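You operate a simulated robot arm through the tools that you are given. There is no shell and no other tool.

The job below is to be done with a simulated robot arm. You get a single attempt, and the scene is never put back.

JOB
Find the red potato in the sample wheel, brush it clean and put it back in its cup.
Fine: switch off before you open the hood, shut it again; turn the wheel back to its blank field; the rest ends as it began.

Only the result counts: the job must be done as asked and must still hold three seconds after the hand-in. Knocking over, shifting, dropping, spilling or breaking anything else fails it.

ROBOT AND FRAMES
A 7-joint arm with a two-finger parallel gripper, fixed in place. Base frame: the origin is on the floor under the middle of its stand, x ahead of it, y to its left, z up; the work surface is at about z = 900. Lengths are in mm, angles in degrees, forces in N, time in s.
With the tool pointing down near the work surface it reaches from about 240 to 680 mm from the base axis. Its first joint turns from -66.0 to 66.0 degrees. Payload 2.4 kg.
Tool frame: the origin (TCP) lies between the finger pads and is the grasp point; the fingertips stand 30 mm ahead of it; z points along the fingers, y is the line along which they close. The gripper opens to 94 mm. The fingers are 28 mm wide and 10 mm thick; the gripper's body (50 by 96 mm) begins 55 mm behind the TCP.
Orientation is told as [roll, pitch, yaw] about the base's x, y, z axes, in that order, counted from this pose: with the fingers straight down and closing along the base's y, the tool's x points along the base's -x, its y along +y and its z along -z.

CONTROLS
- The arm moves only by the tool play_rows. Its argument "steps" is a list of rows, each a list of 7 numbers: the shift along the tool's x, y, z in units of 20 mm (1.0 is 20 mm), then the turn, a rotation vector about the tool's x, y, z in units of 5 degrees (1.0 is 5 degrees), then the finger opening in mm, from 0 to 94. In form: [[x, y, z, rx, ry, rz, hand], ...]. A call has 1 to 20 rows; each row shifts and turns the commanded pose from where the row before left it, along the tool's axes as they then stand. A call with a number of a shift or a turn outside -1 to 1 is refused whole. Each row takes 0.2 s and may step no farther than 50 mm and 8.6 degrees from the row before; otherwise, or with a gripper value out of range, the whole call is refused. Where a pose cannot be reached the arm comes as near as it can. A force on the tool above 40 N (or 10 N above the force at the start of the call, whichever is more), or a blocked arm, ends the call early, and 0.2 s more pass. Each finger travels about 153 mm/s and halts on what it meets, pressing with about 31 N; the grip force reading is that of the motor and also rises with nothing between the fingers. The clock runs only during rows and for 0.2 s after the last one: add rows that do not move to give the fingers time. It gives the time, the measured TCP pose, the force on the tool (base axes), the opening and the grip force at its end, in the units of the frame above (readings bear some noise), with the torque about the TCP (base axes, N m) and any sound that the robot's microphone picked up, and new pictures: "pictures" is both (left out), scene, wrist or none.
- Cameras (640 x 400 px; columns grow to the right, rows downward): "scene" is fixed at [50.5, 474.2, 1446.2]; the picture's right is [-0.73, -0.68, 0.00], its down [-0.34, 0.36, -0.87] and it looks along [0.59, -0.63, -0.49] (base axes); focal length 286 px, centre (320, 200). "wrist" rides on the gripper at [76, 14, -103] in the tool frame; the picture's right is [-0.18, 0.98, 0.00], its down [-0.75, -0.14, -0.64] and it looks along [-0.63, -0.12, 0.77] (tool axes); focal length 243 px, centre (320, 200). There is no depth. A picture from a camera that has moved, and an enlarged one, comes with that camera's place and axes in the base frame and with its lens. The place of the scene camera against the robot may be out by one fixed shift of up to 12 mm in any direction.
- enlarge(camera, box): a new picture of the part [left, top, right, bottom] of that camera's present view, enlarged. It takes no simulated time.
- job_done(): hands the job in; it is judged then, once.

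Nothing tells you positions but the pictures and the camera data. Unless the task says otherwise, let go and move clear before handing in.

The tools are called after "Request:" as name(argument=value, ...) on one line, values as JSON. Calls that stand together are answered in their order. play_rows: Moves the arm, as the interface text tells. Its arguments: {"type":"object","properties":{"steps":{"type":"array"},"pictures":{"type":"string","enum":["both","scene","wrist","none"]}},"required":["steps"]} The other tools are called the same way: enlarge (camera, box) takes an enlarged picture of a part of a camera's view; job_done () hands the job in.

At the start:

```text
time: 0.0
tcp_pos: [443.1, 110.9, 1287.9]
ee_rot: [0.0, 0.0, 0.1]
wrist_force: [0.3, 0.5, 0.5]
wrist_torque: [0.02, -0.03, 0.01]
finger_gap: 93.9
grip_force: 0.1
```

scene: 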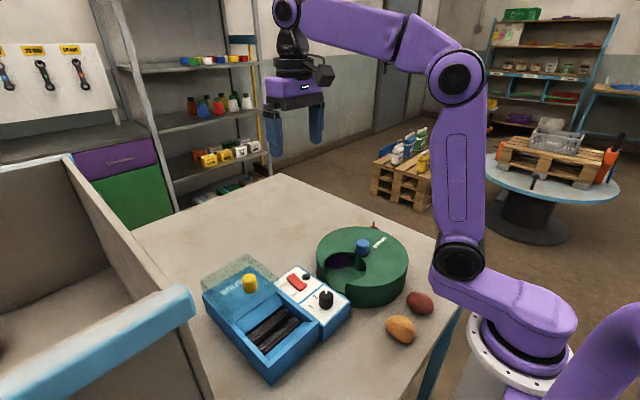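
wrist: 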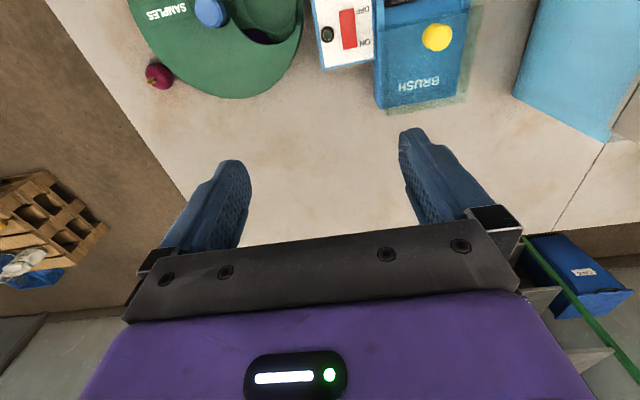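

I see a green covered sample wheel with a blue knob and an opening, a blue brush machine with a hood carrying a yellow knob and a white control panel with a red rocker and a black knob. I'll look closer before moving.

Request:
enlarge(camera="scene", box=[180, 200, 460, 390])

Request:
enlarge(camera="wrist", box=[120, 0, 500, 130])

Request:
enlarge(camera="scene", box=[300, 210, 420, 310])

Request:
enlarge(camera="scene", box=[195, 240, 355, 385])

```text
2.11 times, centred on (320, 295) of scene
camera zoom: at [50.5, 474.2, 1446.2], right [-0.73, -0.68, 0.0], down [-0.34, 0.36, -0.87], along [0.59, -0.63, -0.49], focal length 601 px, centre (320, 0)
```

zoom: 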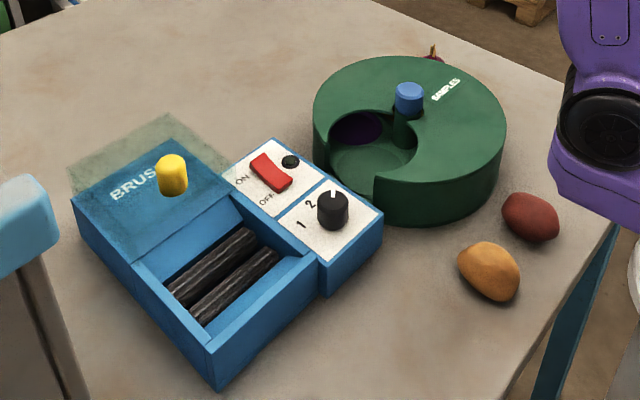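

```text
1.68 times, centred on (310, 65) of wrist
camera zoom: at [366.2, 125.6, 1391.5], right [0.18, 0.98, 0.0], down [0.75, -0.14, 0.64], along [0.63, -0.12, -0.77], focal length 409 px, centre (337, 427)
```

zoom: 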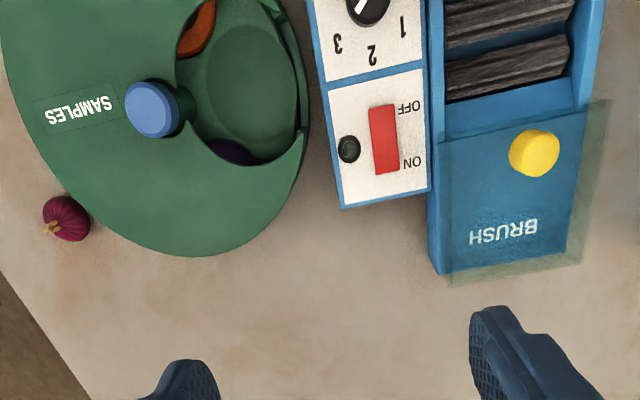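

```text
4.00 times, centred on (360, 260) of scene
camera zoom: at [50.5, 474.2, 1446.2], right [-0.73, -0.68, 0.0], down [-0.34, 0.36, -0.87], along [0.59, -0.63, -0.49], focal length 1143 px, centre (160, -40)
```

zoom: 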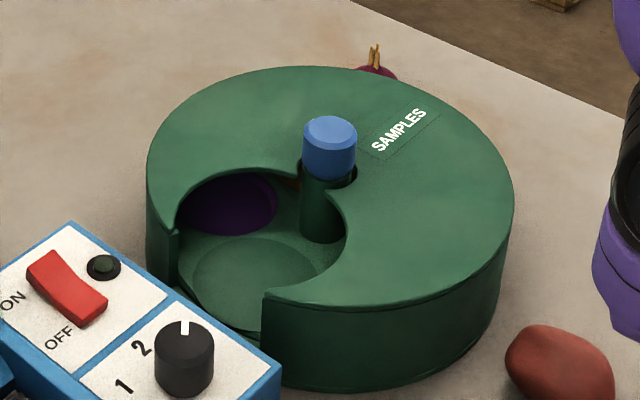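

```text
2.76 times, centred on (275, 312) of scene
camera zoom: at [50.5, 474.2, 1446.2], right [-0.73, -0.68, 0.0], down [-0.34, 0.36, -0.87], along [0.59, -0.63, -0.49], focal length 788 px, centre (444, -110)
```

zoom: 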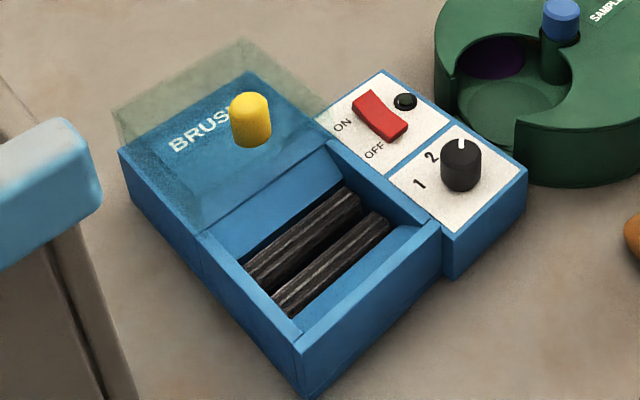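

The hood (translucent, yellow knob) is at about (440, 265) and seems to be slid back off the rollers; the wheel's centre is at about (357, -15). I'll pull the hand back towards the base at its present height to get a better wrist view.

Request:
play_rows(steps=[[1, 0, 0, 0, 0, 0, 94], [1, 0, 0, 0, 0, 0, 94], [1, 0, 0, 0, 0, 0, 94], [1, 0, 0, 0, 0, 0, 94], [1, 0, 0, 0, 0, 0, 94], [1, 0, 0, 0, 0, 0, 94], [1, 0, 0, 0, 0, 0, 94], [0, 0, 0, 0, 0, 0, 94], [0, 0, 0, 0, 0, 0, 94]], pictures="wrist")

```text
time: 2.0
tcp_pos: [302.9, 109.1, 1288.7]
ee_rot: [0.0, 0.0, 0.0]
wrist_force: [-0.4, 0.1, 0.0]
wrist_torque: [0.02, 0.01, -0.01]
finger_gap: 94.1
grip_force: 0.1
camera wrist: at [226.0, 124.9, 1391.2], right [0.18, 0.98, 0.0], down [0.75, -0.14, 0.64], along [0.63, -0.12, -0.77], focal length 243 px, centre (320, 200)
```

wrist: 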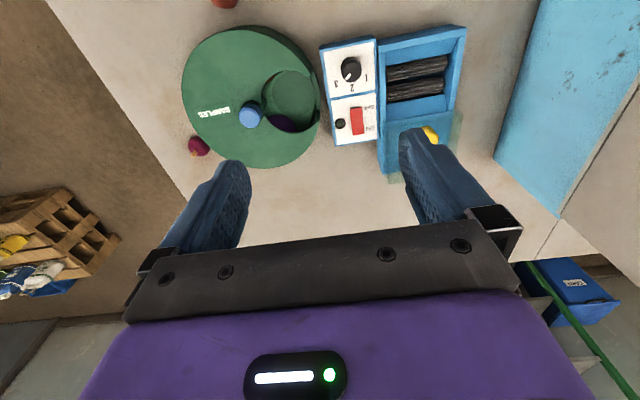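

Request:
enlarge(camera="wrist", box=[300, 10, 480, 190])

Request:
enlarge(camera="wrist", box=[320, 30, 390, 150])

Request:
enlarge(camera="wrist", box=[170, 10, 340, 180])

Request:
enlarge(camera="scene", box=[0, 0, 280, 200])

Request:
enlarge(camera="scene", box=[360, 0, 640, 200])

```text
2.22 times, centred on (390, 100) of wrist
camera zoom: at [226.0, 124.9, 1391.2], right [0.18, 0.98, 0.0], down [0.75, -0.14, 0.64], along [0.63, -0.12, -0.77], focal length 539 px, centre (164, 422)
```

zoom: 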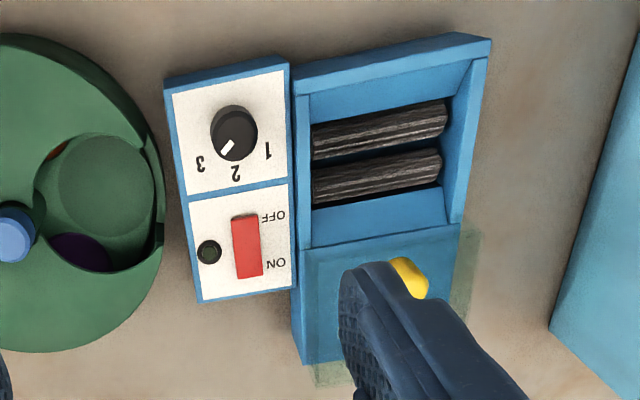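

```text
3.33 times, centred on (355, 90) of wrist
camera zoom: at [226.0, 124.9, 1391.2], right [0.18, 0.98, 0.0], down [0.75, -0.14, 0.64], along [0.63, -0.12, -0.77], focal length 809 px, centre (203, 567)
```

zoom: 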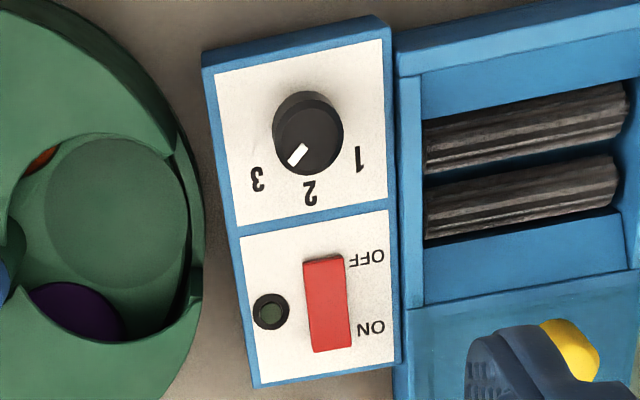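

```text
2.35 times, centred on (255, 95) of wrist
camera zoom: at [226.0, 124.9, 1391.2], right [0.18, 0.98, 0.0], down [0.75, -0.14, 0.64], along [0.63, -0.12, -0.77], focal length 571 px, centre (473, 447)
```

zoom: 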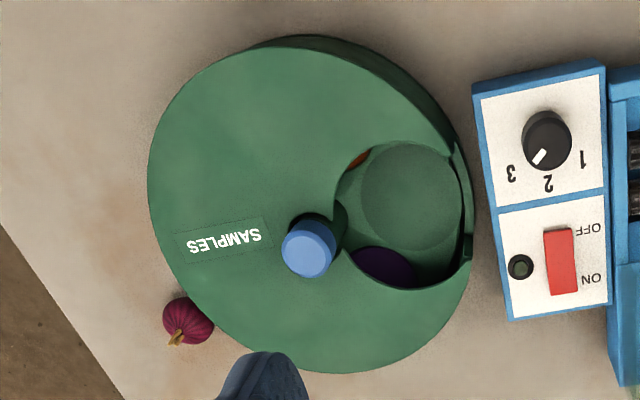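

```text
2.00 times, centred on (140, 100) of scene
camera zoom: at [50.5, 474.2, 1446.2], right [-0.73, -0.68, 0.0], down [-0.34, 0.36, -0.87], along [0.59, -0.63, -0.49], focal length 571 px, centre (680, 400)
```

zoom: 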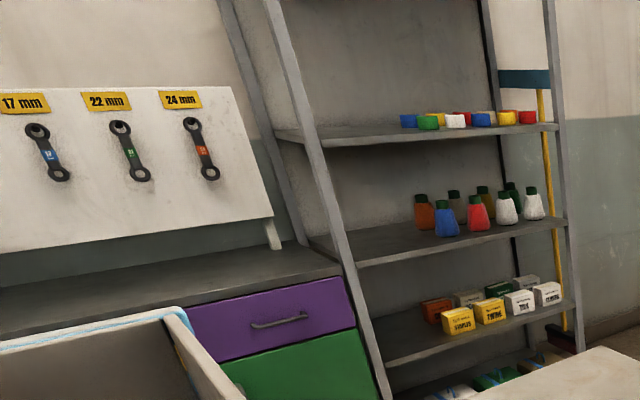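

```text
2.00 times, centred on (500, 100) of scene
camera zoom: at [50.5, 474.2, 1446.2], right [-0.73, -0.68, 0.0], down [-0.34, 0.36, -0.87], along [0.59, -0.63, -0.49], focal length 571 px, centre (-40, 400)
```

zoom: 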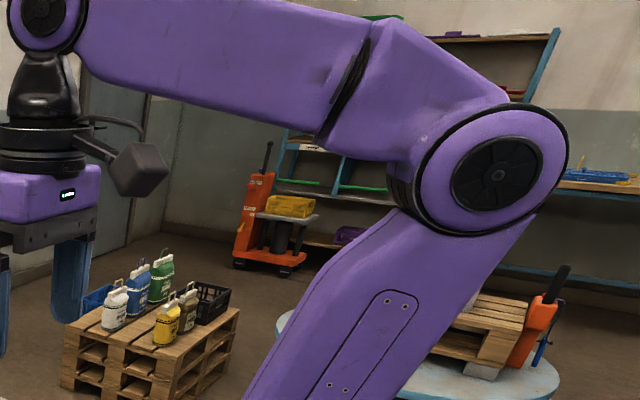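

The dial's pointer stands between 2 and 3, the lamp looks dark and a blank field shows in the wheel's window. I'll look closer at details before touching anything.

Request:
enlarge(camera="wrist", box=[325, 45, 375, 95])

Request:
enlarge(camera="wrist", box=[325, 95, 385, 145])

Request:
enlarge(camera="scene", box=[195, 245, 290, 315])

Request:
enlarge(camera="scene", box=[265, 255, 355, 330])

Request:
enlarge(camera="wrist", box=[370, 100, 480, 190])

```text
8.00 times, centred on (350, 70) of wrist
camera zoom: at [226.0, 124.9, 1391.2], right [0.18, 0.98, 0.0], down [0.75, -0.14, 0.64], along [0.63, -0.12, -0.77], focal length 1941 px, centre (80, 1240)
```

zoom: 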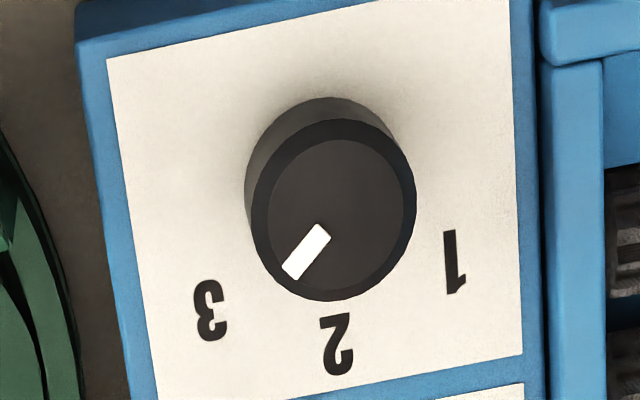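

```text
8.00 times, centred on (355, 120) of wrist
camera zoom: at [226.0, 124.9, 1391.2], right [0.18, 0.98, 0.0], down [0.75, -0.14, 0.64], along [0.63, -0.12, -0.77], focal length 1941 px, centre (40, 840)
```

zoom: 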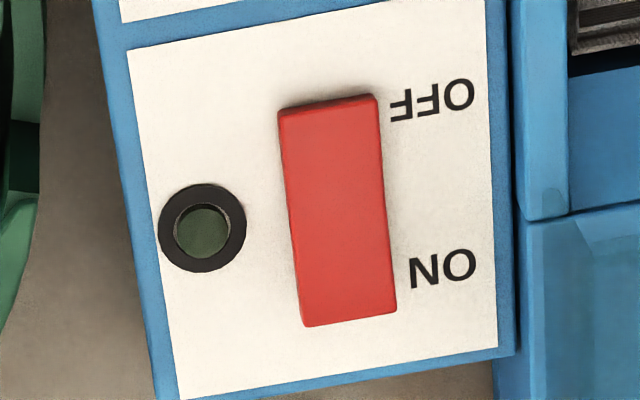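

```text
5.71 times, centred on (242, 280) of scene
camera zoom: at [50.5, 474.2, 1446.2], right [-0.73, -0.68, 0.0], down [-0.34, 0.36, -0.87], along [0.59, -0.63, -0.49], focal length 1632 px, centre (763, -257)
```

zoom: 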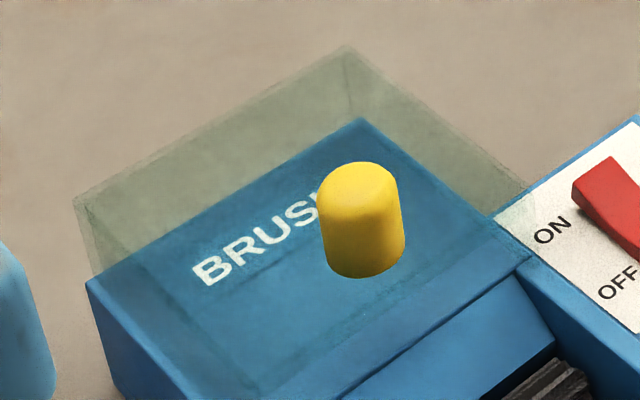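

```text
5.33 times, centred on (310, 292) of scene
camera zoom: at [50.5, 474.2, 1446.2], right [-0.73, -0.68, 0.0], down [-0.34, 0.36, -0.87], along [0.59, -0.63, -0.49], focal length 1524 px, centre (373, -293)
```

zoom: 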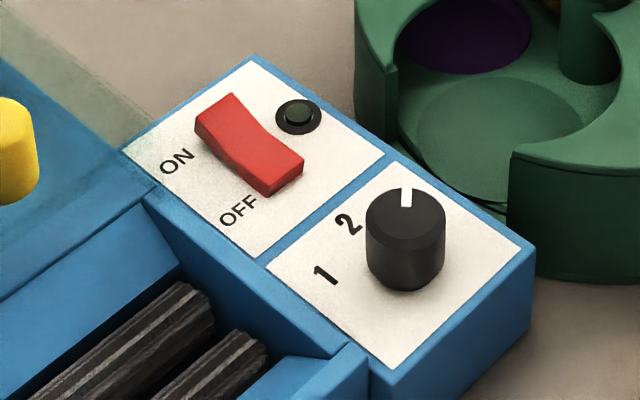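

```text
4.44 times, centred on (425, 145) of wrist
camera zoom: at [226.0, 124.9, 1391.2], right [0.18, 0.98, 0.0], down [0.75, -0.14, 0.64], along [0.63, -0.12, -0.77], focal length 1078 px, centre (-147, 444)
```

zoom: 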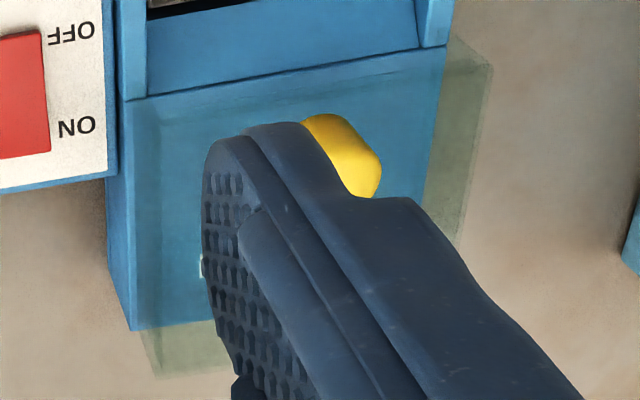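

The hood looks like it slides, and lies back over the "BRUSH" end. The dial's pointer reads about 3. I'll zoom into the wheel's window for the neighbouring cups.

Request:
enlarge(camera="wrist", box=[245, 60, 325, 140])

Request:
enlarge(camera="scene", box=[325, 235, 395, 290])

Request:
enlarge(camera="scene", box=[370, 270, 450, 350])

```text
5.00 times, centred on (285, 100) of wrist
camera zoom: at [226.0, 124.9, 1391.2], right [0.18, 0.98, 0.0], down [0.75, -0.14, 0.64], along [0.63, -0.12, -0.77], focal length 1213 px, centre (495, 700)
```

zoom: 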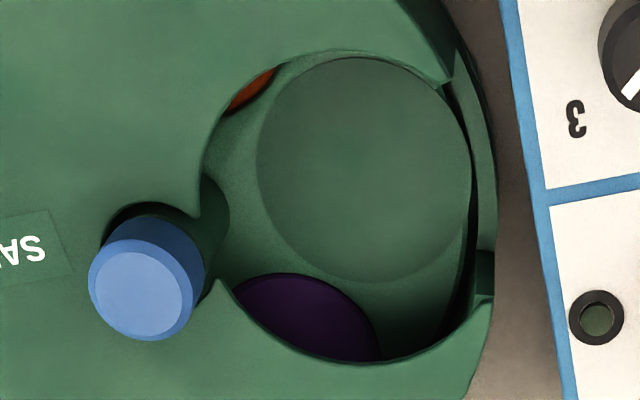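

```text
7.27 times, centred on (360, 262) of scene
camera zoom: at [50.5, 474.2, 1446.2], right [-0.73, -0.68, 0.0], down [-0.34, 0.36, -0.87], along [0.59, -0.63, -0.49], focal length 2078 px, centre (29, -254)
```

zoom: 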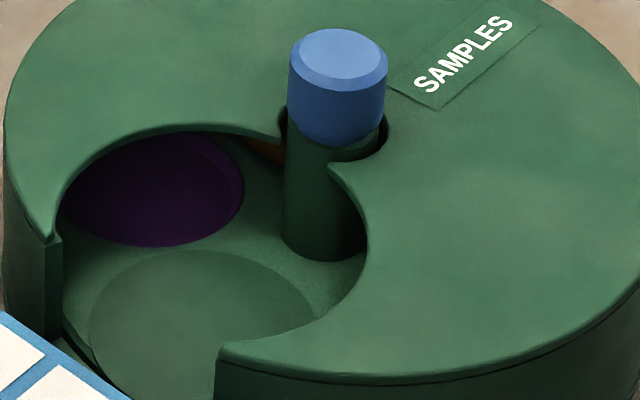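

```text
5.00 times, centred on (410, 310) of scene
camera zoom: at [50.5, 474.2, 1446.2], right [-0.73, -0.68, 0.0], down [-0.34, 0.36, -0.87], along [0.59, -0.63, -0.49], focal length 1428 px, centre (-130, -350)
```

zoom: 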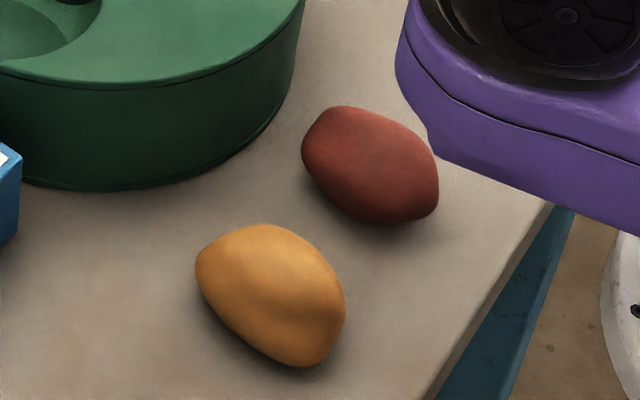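

The knob's top is at about (354, -18, 992), standing about 22 mm above the wheel's cover. I'll move over it to z = 1100 with the fingers open to 60 and check alignment.

Request:
play_rows(steps=[[-0.2575, -0.635, 0.945, 0, 0, 0, 64], [-0.2575, -0.635, 0.945, 0, 0, 0, 64], [-0.2575, -0.635, 0.945, 0, 0, 0, 64], [-0.2575, -0.635, 0.945, 0, 0, 0, 64], [-0.2575, -0.635, 0.945, 0, 0, 0, 64], [-0.2575, -0.635, 0.945, 0, 0, 0, 64], [-0.2575, -0.635, 0.945, 0, 0, 0, 64], [-0.2575, -0.635, 0.945, 0, 0, 0, 64], [-0.2575, -0.635, 0.945, 0, 0, 0, 64], [-0.2575, -0.635, 0.945, 0, 0, 0, 64], [0, 0, 0, 0, 0, 0, 64], [0, 0, 0, 0, 0, 0, 64]])

```text
time: 4.6
tcp_pos: [353.5, -17.3, 1100.3]
ee_rot: [0.0, 0.0, 0.0]
wrist_force: [-0.4, 0.3, -0.1]
wrist_torque: [-0.03, 0.03, -0.01]
finger_gap: 64.2
grip_force: 0.1
camera wrist: at [277.6, -3.0, 1203.1], right [0.18, 0.98, 0.0], down [0.75, -0.14, 0.64], along [0.63, -0.12, -0.77], focal length 243 px, centre (320, 200)
```

scene: 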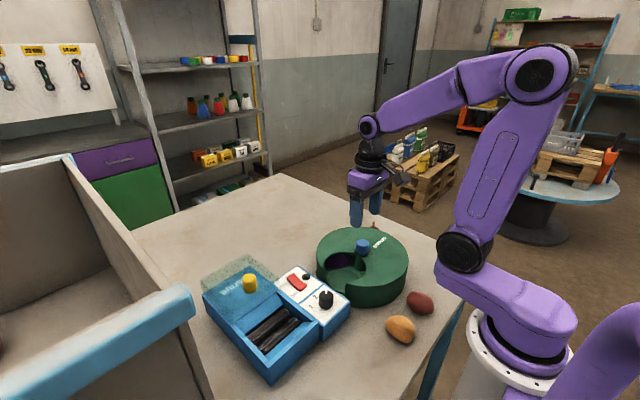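
wrist: 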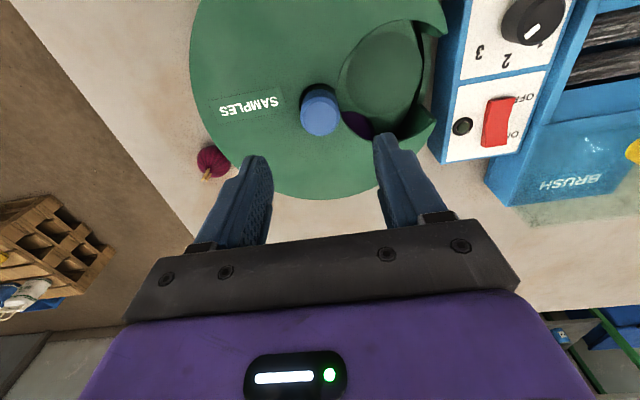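

The fingers straddle the knob and the alignment agrees within a millimetre. I'll lower to about z = 1006 and close on the knob.

Request:
play_rows(steps=[[0, 0, 0.9, 0, 0, 0, 64], [0, 0, 0.9, 0, 0, 0, 64], [0, 0, 0.9, 0, 0, 0, 64], [0, 0, 0.9, 0, 0, 0, 64], [0, 0, 0.6, 0, 0, 0, 64], [0, 0, 0.5, 0, 0, 0, 64], [0, 0, 0, 0, 0, 0, 64]], pictures="both")

```text
time: 6.2
tcp_pos: [354.0, -16.9, 1006.1]
ee_rot: [0.1, 0.0, 0.0]
wrist_force: [0.5, -0.3, 0.3]
wrist_torque: [0.01, -0.01, 0.0]
finger_gap: 63.7
grip_force: 0.1
camera wrist: at [278.0, -0.8, 1108.3], right [0.18, 0.98, 0.0], down [0.75, -0.14, 0.64], along [0.63, -0.12, -0.77], focal length 243 px, centre (320, 200)
```

scene: 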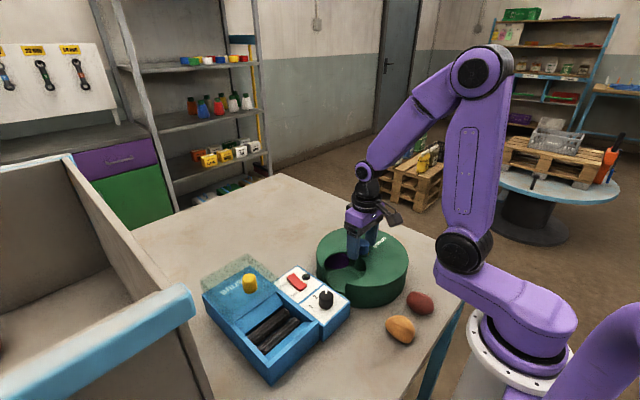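
wrist: 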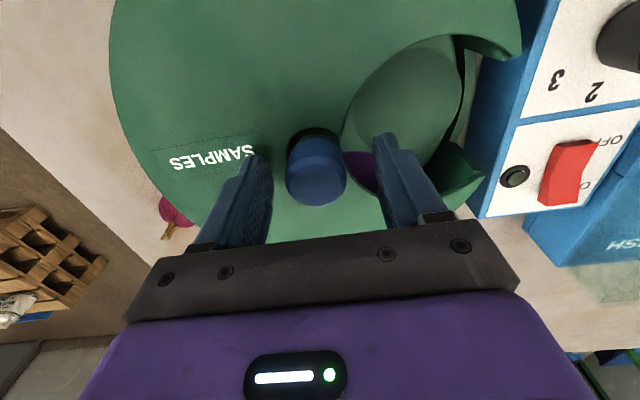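

Request:
enlarge(camera="scene", box=[315, 200, 415, 300])

Request:
enlarge(camera="wrist", box=[220, 100, 440, 240])

```text
4.00 times, centred on (365, 250) of scene
camera zoom: at [50.5, 474.2, 1446.2], right [-0.73, -0.68, 0.0], down [-0.34, 0.36, -0.87], along [0.59, -0.63, -0.49], focal length 1143 px, centre (140, 0)
```

zoom: 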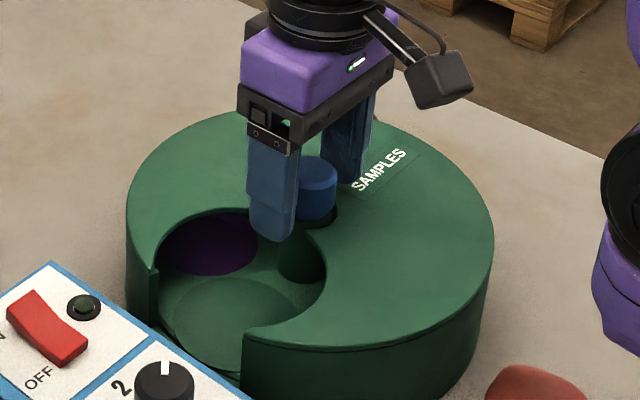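

```text
2.86 times, centred on (330, 170) of wrist
camera zoom: at [278.0, -0.8, 1108.3], right [0.18, 0.98, 0.0], down [0.75, -0.14, 0.64], along [0.63, -0.12, -0.77], focal length 693 px, centre (291, 286)
```

zoom: 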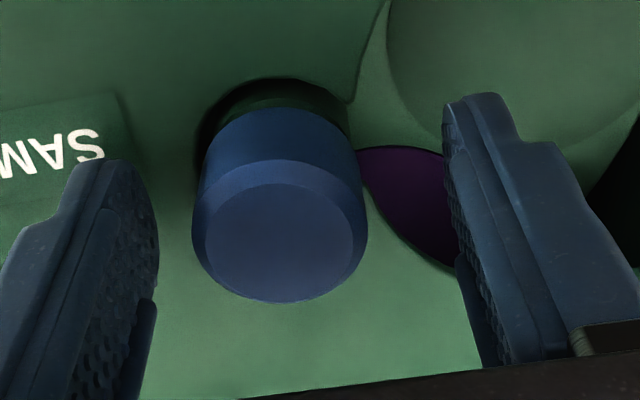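

The fingers are well beside the knob with tips clear of the cover. Closing on it now.

Request:
play_rows(steps=[[0, 0, 0, 0, 0, 0, 45], [0, 0, 0, 0, 0, 0, 20], [0, 0, 0, 0, 0, 0, 20], [0, 0, 0, 0, 0, 0, 20]], pictures="none")

```text
time: 7.2
tcp_pos: [354.9, -18.8, 1005.4]
ee_rot: [-0.1, 0.0, -0.1]
wrist_force: [1.2, -32.7, -7.8]
wrist_torque: [0.33, -0.21, -0.03]
finger_gap: 34.3
grip_force: 45.1
```

The knob is 34 mm wide and pushes the hand towards -y, so the knob's axis is slightly further that way. I'll ease the commanded pose by about 2 mm.

Request:
play_rows(steps=[[0, -0.1, 0, 0, 0, 0, 20], [0, 0, 0, 0, 0, 0, 20], [0, 0, 0, 0, 0, 0, 20]], pictures="none")

```text
time: 8.0
tcp_pos: [354.0, -18.5, 1004.6]
ee_rot: [0.0, 0.2, 0.1]
wrist_force: [-0.1, -18.5, -25.0]
wrist_torque: [-0.68, -1.04, 0.05]
finger_gap: 33.7
grip_force: 45.2
```

Request:
play_rows(steps=[[0, -0.07, 0.05, 0, 0, 0, 20], [0, 0, 0, 0, 0, 0, 20], [0, 0, 0, 0, 0, 0, 20]], pictures="none")

```text
time: 8.8
tcp_pos: [353.5, -17.7, 1006.7]
ee_rot: [0.1, -0.1, 0.1]
wrist_force: [-8.8, 3.5, 25.5]
wrist_torque: [-0.55, 1.14, -0.01]
finger_gap: 33.7
grip_force: 45.5
```

The forces are settling around zero with a firm grip. I'll turn the knob clockwise (seen from above) by 30° and look.

Request:
play_rows(steps=[[0, 0, 0, 0, 0, 0.8, 20], [0, 0, 0, 0, 0, 0.8, 20], [0, 0, 0, 0, 0, 0.8, 20], [0, 0, 0, 0, 0, 0.8, 20], [0, 0, 0, 0, 0, 0.8, 20], [0, 0, 0, 0, 0, 0.8, 20], [0, 0, 0, 0, 0, 0.8, 20], [0, 0, 0, 0, 0, 0, 20]], pictures="both")

```text
time: 9.6
tcp_pos: [353.7, -18.1, 1006.4]
ee_rot: [0.0, 0.0, -11.4]
wrist_force: [-4.4, 2.6, 7.4]
wrist_torque: [-0.64, -0.28, 0.03]
finger_gap: 33.8
grip_force: 44.9
stopped in row 4: the force on the tool passed its limit at 42 N (the readings are from after the stop); the commanded pose is now the measured one
camera wrist: at [282.4, 11.6, 1108.2], right [0.38, 0.93, 0.0], down [0.71, -0.29, 0.64], along [0.6, -0.24, -0.77], focal length 243 px, centre (320, 200)
```

scene: 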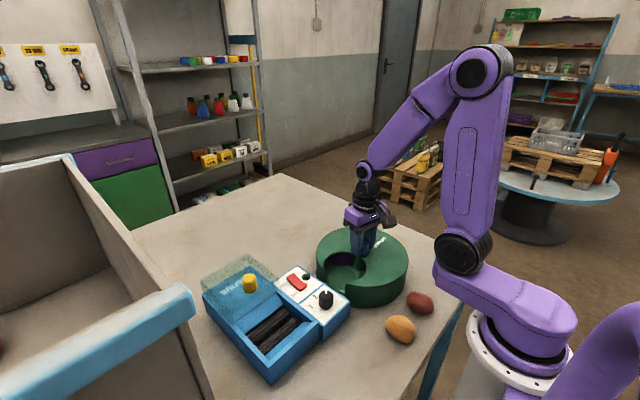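
wrist: 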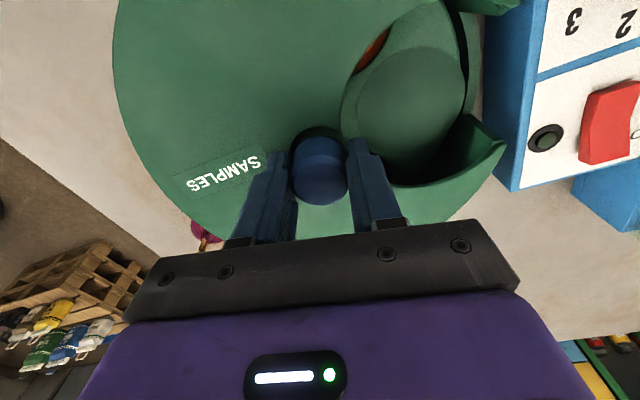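

The wheel turns with the knob; the stop was just a force spike. The commanded pose is now relaxed, so I'll carry on in smaller turns.

Request:
play_rows(steps=[[0, 0, 0, 0, 0, 0.5, 20], [0, 0, 0, 0, 0, 0.5, 20], [0, 0, 0, 0, 0, 0.5, 20], [0, 0, 0, 0, 0, 0.5, 20], [0, 0, 0, 0, 0, 0.5, 20], [0, 0, 0, 0, 0, 0.5, 20], [0, 0, 0, 0, 0, 0.5, 20], [0, 0, 0, 0, 0, 0.5, 20], [0, 0, 0, 0, 0, 0.5, 20], [0, 0, 0, 0, 0, 0.5, 20], [0, 0, 0, 0, 0, 0, 20]], pictures="both")

```text
time: 12.0
tcp_pos: [354.8, -17.8, 1004.8]
ee_rot: [0.1, 0.0, -36.6]
wrist_force: [-5.1, 6.1, 4.4]
wrist_torque: [-0.88, -0.11, -0.05]
finger_gap: 33.9
grip_force: 44.7
camera wrist: at [301.7, 39.5, 1108.2], right [0.73, 0.68, 0.0], down [0.52, -0.56, 0.64], along [0.44, -0.47, -0.77], focal length 243 px, centre (320, 200)
```

scene: 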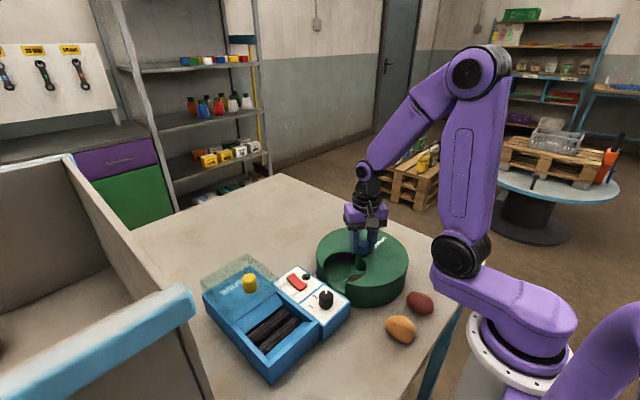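
wrist: 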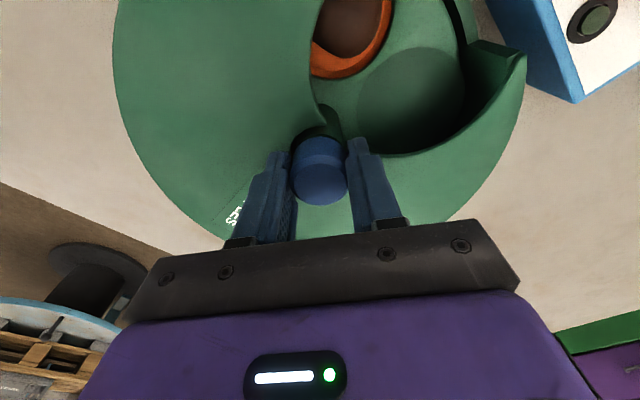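

An orange cup with something brownish in it is coming into the window. I'll go on turning.

Request:
play_rows(steps=[[0, 0, 0, 0, 0, 0.5, 20], [0, 0, 0, 0, 0, 0.5, 20], [0, 0, 0, 0, 0, 0.5, 20], [0, 0, 0, 0, 0, 0.5, 20], [0, 0, 0, 0, 0, 0.5, 20], [0, 0, 0, 0, 0, 0.5, 20], [0, 0, 0, 0, 0, 0.5, 20], [0, 0, 0, 0, 0, 0.5, 20], [0, 0, 0, 0, 0, 0.5, 20], [0, 0, 0, 0, 0, 0.5, 20], [0, 0, 0, 0, 0, 0, 20]], pictures="both")

```text
time: 14.4
tcp_pos: [354.5, -17.7, 1005.0]
ee_rot: [0.1, 0.0, -61.5]
wrist_force: [-10.4, 13.3, 23.4]
wrist_torque: [-0.52, 0.34, -0.05]
finger_gap: 33.9
grip_force: 45.0
camera wrist: at [330.5, 56.4, 1108.2], right [0.95, 0.31, 0.0], down [0.23, -0.73, 0.64], along [0.2, -0.61, -0.77], focal length 243 px, centre (320, 200)
```

scene: 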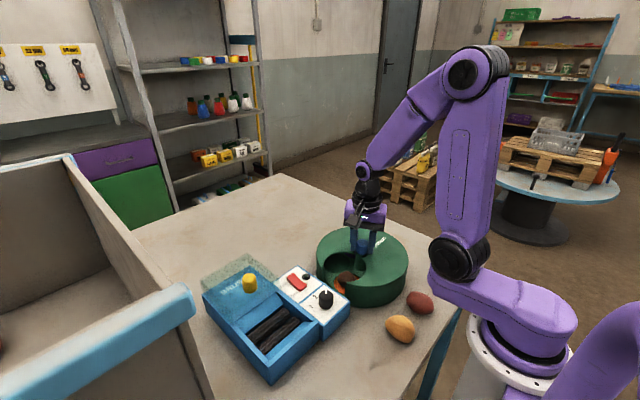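
wrist: 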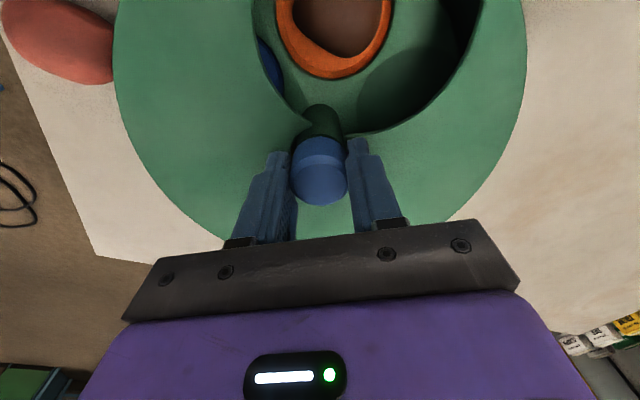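

Request:
enlarge(camera="scene", box=[315, 240, 405, 300])

Request:
enlarge(camera="wrist", box=[240, 0, 440, 130])

```text
6.67 times, centred on (360, 270) of scene
camera zoom: at [49.9, 474.6, 1446.0], right [-0.73, -0.68, 0.0], down [-0.34, 0.36, -0.87], along [0.59, -0.63, -0.49], focal length 1904 px, centre (53, -267)
```

zoom: 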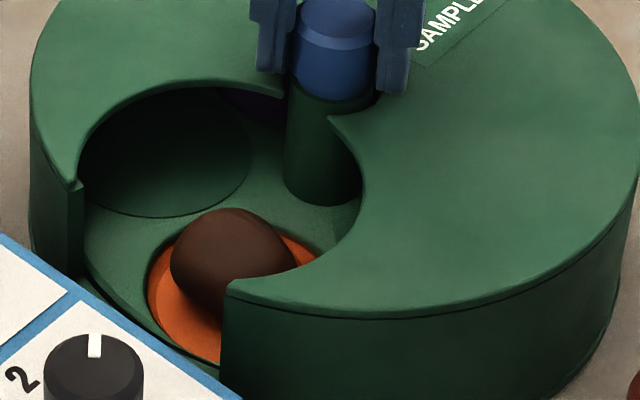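

```text
3.08 times, centred on (340, 65) of wrist
camera zoom: at [330.5, 56.4, 1108.2], right [0.95, 0.31, 0.0], down [0.23, -0.73, 0.64], along [0.2, -0.61, -0.77], focal length 746 px, centre (258, 615)
```

zoom: 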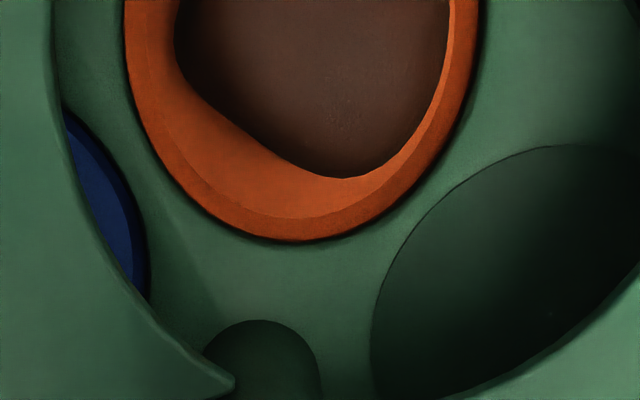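

The orange cup holds a dark brown lump, perhaps a dirty potato; a blue cup follows. I'll keep turning to survey the remaining cups.

Request:
play_rows(steps=[[0, 0, 0, 0, 0, 0.6, 20], [0, 0, 0, 0, 0, 0.6, 20], [0, 0, 0, 0, 0, 0.6, 20], [0, 0, 0, 0, 0, 0.6, 20], [0, 0, 0, 0, 0, 0.6, 20], [0, 0, 0, 0, 0, 0.6, 20], [0, 0, 0, 0, 0, 0.6, 20], [0, 0, 0, 0, 0, 0.6, 20], [0, 0, 0, 0, 0, 0.6, 20], [0, 0, 0, 0, 0, 0.6, 20], [0, 0, 0, 0, 0, 0.6, 20], [0, 0, 0, 0, 0, 0.6, 20], [0, 0, 0, 0, 0, 0.6, 20], [0, 0, 0, 0, 0, 0.6, 20], [0, 0, 0, 0, 0, 0.6, 20], [0, 0, 0, 0, 0, 0.6, 20], [0, 0, 0, 0, 0, 0.6, 20], [0, 0, 0, 0, 0, 0.6, 20], [0, 0, 0, 0, 0, 0.6, 20], [0, 0, 0, 0, 0, 0, 20]], pictures="both")

```text
time: 18.6
tcp_pos: [354.9, -18.2, 1004.6]
ee_rot: [0.0, 0.1, -118.6]
wrist_force: [0.8, 13.1, -13.3]
wrist_torque: [-0.29, -0.41, 0.0]
finger_gap: 33.7
grip_force: 45.1
camera wrist: at [403.6, 42.6, 1108.1], right [0.77, -0.63, 0.0], down [-0.48, -0.59, 0.64], along [-0.41, -0.5, -0.77], focal length 243 px, centre (320, 200)
```

scene: 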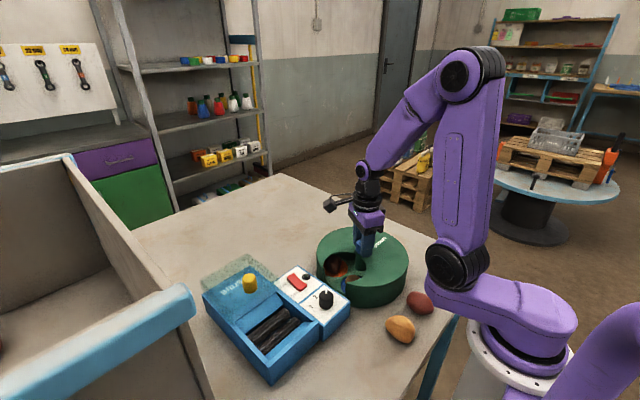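
wrist: 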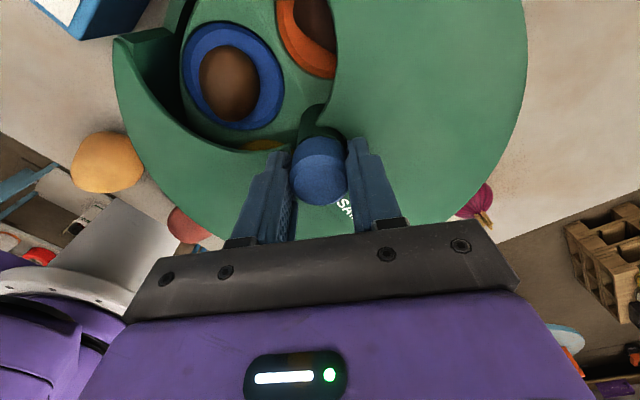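

Request:
enlarge(camera="wrist", box=[170, 0, 350, 160])

Request:
enlarge(camera="scene", box=[315, 240, 405, 300])

```text
2.50 times, centred on (260, 80) of wrist
camera zoom: at [403.6, 42.6, 1108.1], right [0.77, -0.63, 0.0], down [-0.48, -0.59, 0.64], along [-0.41, -0.5, -0.77], focal length 606 px, centre (470, 500)
```

zoom: 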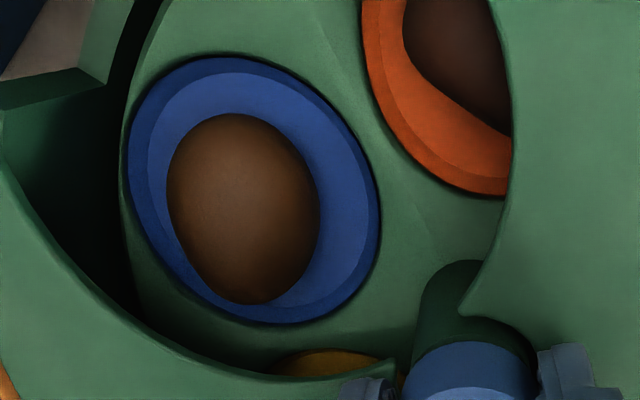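

```text
6.67 times, centred on (360, 270) of scene
camera zoom: at [50.7, 474.5, 1446.0], right [-0.73, -0.68, 0.0], down [-0.34, 0.36, -0.87], along [0.59, -0.63, -0.49], focal length 1904 px, centre (53, -267)
```

zoom: 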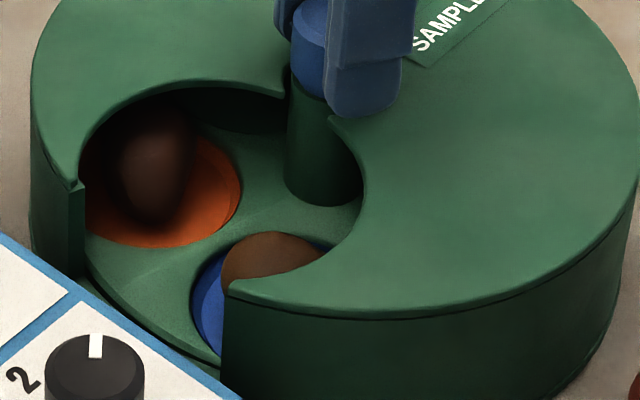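

The blue cup's potato is tan-brown (a yellowish one), while the orange cup's is reddish dark brown. A yellow cup follows; I'll keep turning.

Request:
play_rows(steps=[[0, 0, 0, 0, 0, 0.6, 20], [0, 0, 0, 0, 0, 0.6, 20], [0, 0, 0, 0, 0, 0.6, 20], [0, 0, 0, 0, 0, 0.6, 20], [0, 0, 0, 0, 0, 0.6, 20], [0, 0, 0, 0, 0, 0.6, 20], [0, 0, 0, 0, 0, 0.6, 20], [0, 0, 0, 0, 0, 0.6, 20], [0, 0, 0, 0, 0, 0.6, 20], [0, 0, 0, 0, 0, 0.6, 20], [0, 0, 0, 0, 0, 0.6, 20], [0, 0, 0, 0, 0, 0.6, 20], [0, 0, 0, 0, 0, 0, 20]], pictures="both")

```text
time: 21.4
tcp_pos: [354.6, -18.0, 1005.3]
ee_rot: [-0.1, 0.0, -154.5]
wrist_force: [-11.4, 9.6, 15.5]
wrist_torque: [-0.64, 0.23, 0.44]
finger_gap: 33.7
grip_force: 45.1
camera wrist: at [428.8, 2.0, 1107.9], right [0.26, -0.97, 0.0], down [-0.74, -0.2, 0.64], along [-0.62, -0.16, -0.77], focal length 243 px, centre (320, 200)
```

scene: 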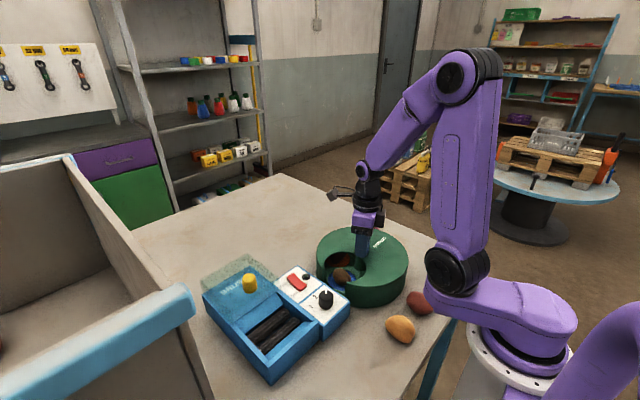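
wrist: 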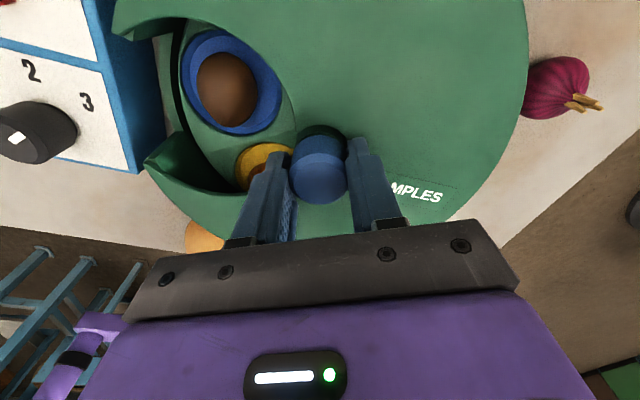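

Request:
enlarge(camera="wrist", box=[160, 10, 340, 200])

Request:
enlarge(camera="scene", box=[315, 230, 405, 300])

```text
2.11 times, centred on (250, 105) of wrist
camera zoom: at [428.8, 2.0, 1107.9], right [0.26, -0.97, 0.0], down [-0.74, -0.2, 0.64], along [-0.62, -0.16, -0.77], focal length 511 px, centre (467, 400)
```

zoom: 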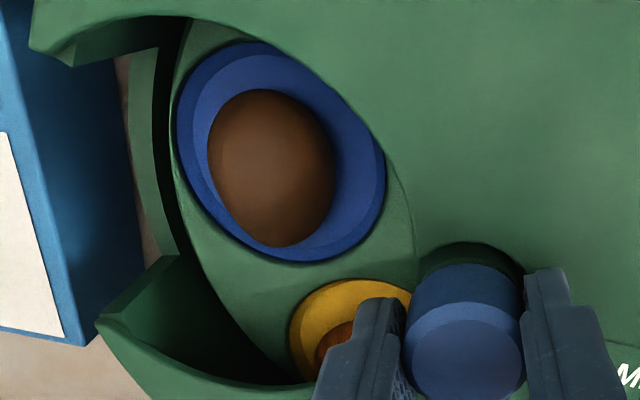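

```text
5.71 times, centred on (360, 265) of scene
camera zoom: at [50.0, 474.5, 1446.1], right [-0.73, -0.68, 0.0], down [-0.34, 0.36, -0.87], along [0.59, -0.63, -0.49], focal length 1632 px, centre (91, -171)
```

zoom: 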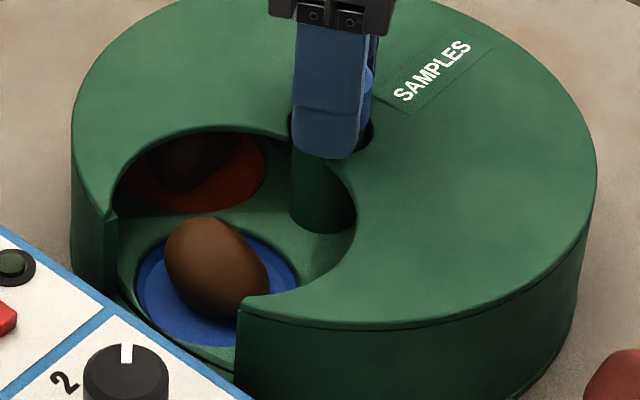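

The blue cup's lump looks brown with a yellow tinge; the yellow cup has something too. I'll turn a little further, watching for the joint limit.

Request:
play_rows(steps=[[0, 0, 0, 0, 0, 0.5, 20], [0, 0, 0, 0, 0, 0.5, 20], [0, 0, 0, 0, 0, 0.5, 20], [0, 0, 0, 0, 0, 0.5, 20], [0, 0, 0, 0, 0, 0.5, 20], [0, 0, 0, 0, 0, 0.5, 20], [0, 0, 0, 0, 0, 0, 20]], pictures="wrist")

```text
time: 23.0
tcp_pos: [356.4, -18.8, 1005.7]
ee_rot: [0.0, 0.1, -169.6]
wrist_force: [-3.1, 5.2, 3.9]
wrist_torque: [0.33, 0.73, 0.68]
finger_gap: 33.8
grip_force: 45.2
camera wrist: at [432.0, -17.8, 1108.1], right [0.0, -1.0, 0.0], down [-0.77, 0.0, 0.64], along [-0.64, 0.0, -0.77], focal length 243 px, centre (320, 200)
```

wrist: 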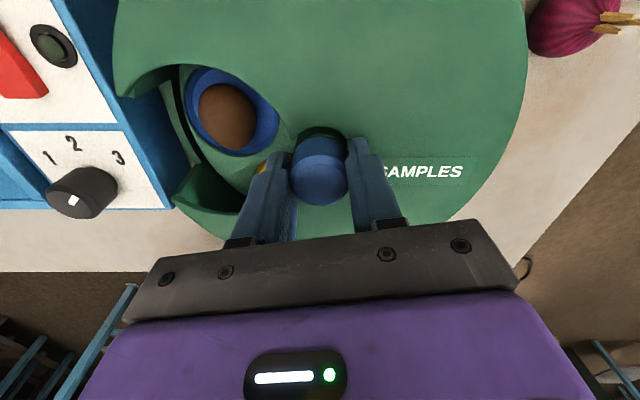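

The wheel did not follow this last turn: it has an end stop here and the fingers slipped a little on the knob. So orange and blue lie this way; I'll turn back the other way to see the purple and yellow cups.

Request:
play_rows(steps=[[0, 0, 0, 0, 0, -0.6, 20], [0, 0, 0, 0, 0, -0.7, 20], [0, 0, 0, 0, 0, -0.8, 20], [0, 0, 0, 0, 0, -0.8, 20], [0, 0, 0, 0, 0, -0.8, 20], [0, 0, 0, 0, 0, -0.8, 20], [0, 0, 0, 0, 0, -0.8, 20], [0, 0, 0, 0, 0, -0.8, 20], [0, 0, 0, 0, 0, -0.8, 20], [0, 0, 0, 0, 0, -0.8, 20], [0, 0, 0, 0, 0, -0.8, 20], [0, 0, 0, 0, 0, -0.8, 20], [0, 0, 0, 0, 0, -0.8, 20], [0, 0, 0, 0, 0, -0.8, 20], [0, 0, 0, 0, 0, -0.8, 20], [0, 0, 0, 0, 0, -0.8, 20], [0, 0, 0, 0, 0, -0.8, 20], [0, 0, 0, 0, 0, -0.8, 20], [0, 0, 0, 0, 0, -0.4, 20], [0, 0, 0, 0, 0, 0, 20]], pictures="both")

```text
time: 27.2
tcp_pos: [354.3, -17.7, 1005.0]
ee_rot: [0.0, 0.0, -96.9]
wrist_force: [-8.2, 19.2, -1.8]
wrist_torque: [0.23, 0.23, 0.03]
finger_gap: 33.5
grip_force: 45.0
camera wrist: at [378.0, 56.4, 1107.9], right [0.95, -0.3, 0.0], down [-0.23, -0.73, 0.64], along [-0.19, -0.61, -0.77], focal length 243 px, centre (320, 200)
```

scene: 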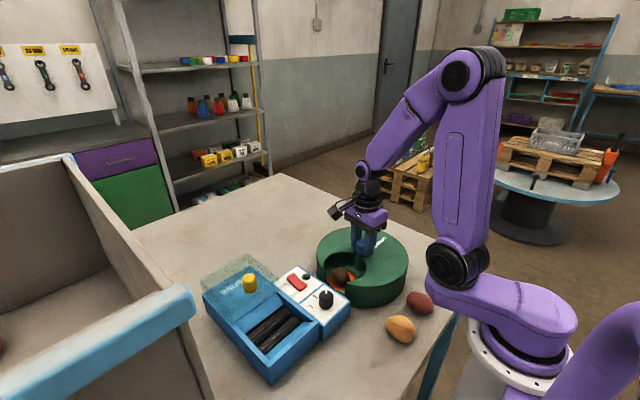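
wrist: 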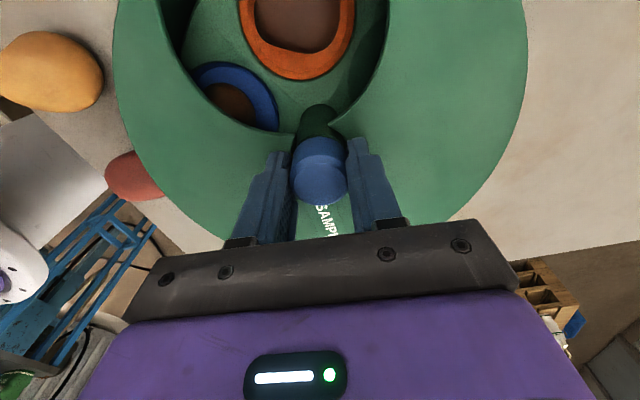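

Request:
enlarge(camera="wrist", box=[170, 0, 400, 150])

Request:
enlarge(camera="scene", box=[315, 230, 405, 300])

```text
2.67 times, centred on (285, 75) of wrist
camera zoom: at [378.0, 56.4, 1107.9], right [0.95, -0.3, 0.0], down [-0.23, -0.73, 0.64], along [-0.19, -0.61, -0.77], focal length 647 px, centre (413, 533)
```

zoom: 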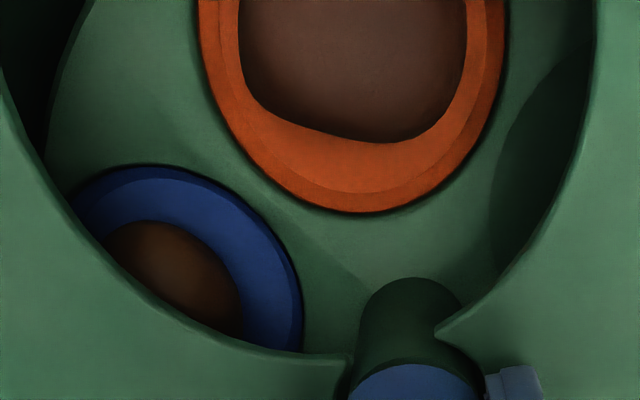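

```text
5.71 times, centred on (360, 265) of scene
camera zoom: at [50.3, 474.7, 1446.0], right [-0.73, -0.68, 0.0], down [-0.34, 0.36, -0.87], along [0.59, -0.63, -0.49], focal length 1632 px, centre (91, -171)
```

zoom: 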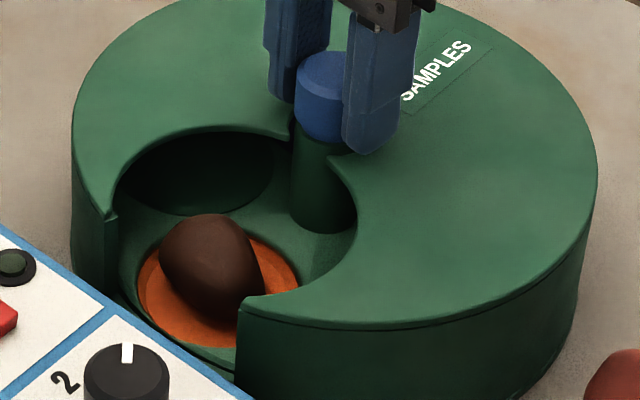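

The orange cup's lump is darker and less yellow. I'll carry on back past the blank to the purple and yellow cups before judging.

Request:
play_rows(steps=[[0, 0, 0, 0, 0, -0.6, 20], [0, 0, 0, 0, 0, -0.8, 20], [0, 0, 0, 0, 0, -0.8, 20], [0, 0, 0, 0, 0, -0.8, 20], [0, 0, 0, 0, 0, -0.8, 20], [0, 0, 0, 0, 0, -0.8, 20], [0, 0, 0, 0, 0, -0.8, 20], [0, 0, 0, 0, 0, -0.8, 20], [0, 0, 0, 0, 0, -0.8, 20], [0, 0, 0, 0, 0, -0.8, 20], [0, 0, 0, 0, 0, -0.8, 20], [0, 0, 0, 0, 0, -0.8, 20], [0, 0, 0, 0, 0, -0.8, 20], [0, 0, 0, 0, 0, -0.8, 20], [0, 0, 0, 0, 0, -0.8, 20], [0, 0, 0, 0, 0, -0.8, 20], [0, 0, 0, 0, 0, -0.8, 20], [0, 0, 0, 0, 0, -0.8, 20], [0, 0, 0, 0, 0, -0.8, 20], [0, 0, 0, 0, 0, -0.8, 20]], pictures="none")

Request:
play_rows(steps=[[0, 0, 0, 0, 0, -0.6, 20], [0, 0, 0, 0, 0, -0.8, 20], [0, 0, 0, 0, 0, -0.8, 20], [0, 0, 0, 0, 0, -0.8, 20], [0, 0, 0, 0, 0, -0.8, 20], [0, 0, 0, 0, 0, -0.8, 20], [0, 0, 0, 0, 0, -0.8, 20], [0, 0, 0, 0, 0, -0.8, 20], [0, 0, 0, 0, 0, -0.8, 20], [0, 0, 0, 0, 0, -0.8, 20], [0, 0, 0, 0, 0, -0.8, 20], [0, 0, 0, 0, 0, -0.8, 20], [0, 0, 0, 0, 0, -0.8, 20], [0, 0, 0, 0, 0, -0.8, 20], [0, 0, 0, 0, 0, -0.8, 20], [0, 0, 0, 0, 0, -0.8, 20], [0, 0, 0, 0, 0, -0.4, 20], [0, 0, 0, 0, 0, 0, 20]], pictures="both")

```text
time: 31.4
tcp_pos: [354.3, -17.8, 1004.7]
ee_rot: [0.1, 0.1, -18.1]
wrist_force: [-5.5, 9.1, -5.9]
wrist_torque: [-0.64, 0.11, -0.05]
finger_gap: 33.9
grip_force: 44.7
```

```text
time: 35.2
tcp_pos: [354.1, -17.1, 1005.1]
ee_rot: [0.0, -0.1, 47.0]
wrist_force: [-4.0, 4.4, -18.5]
wrist_torque: [0.64, 0.02, 0.07]
finger_gap: 33.9
grip_force: 44.6
camera wrist: at [292.1, -63.7, 1107.8], right [-0.59, 0.8, 0.0], down [0.62, 0.45, 0.64], along [0.52, 0.38, -0.77], focal length 243 px, centre (320, 200)
```

scene: 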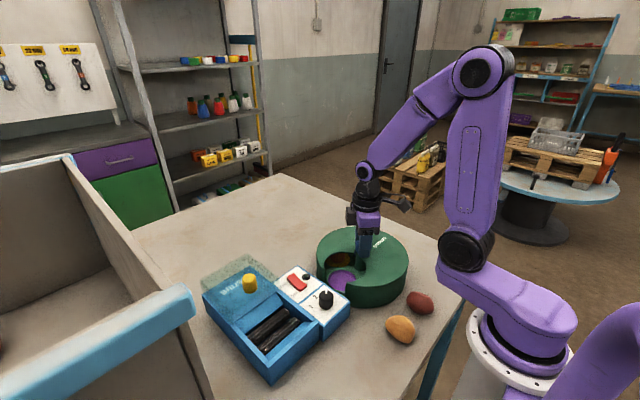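
wrist: 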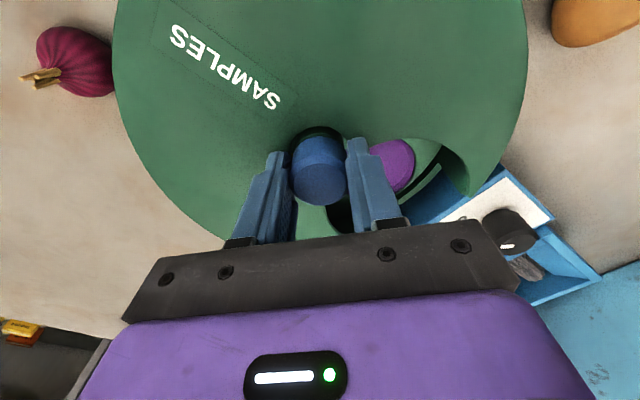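

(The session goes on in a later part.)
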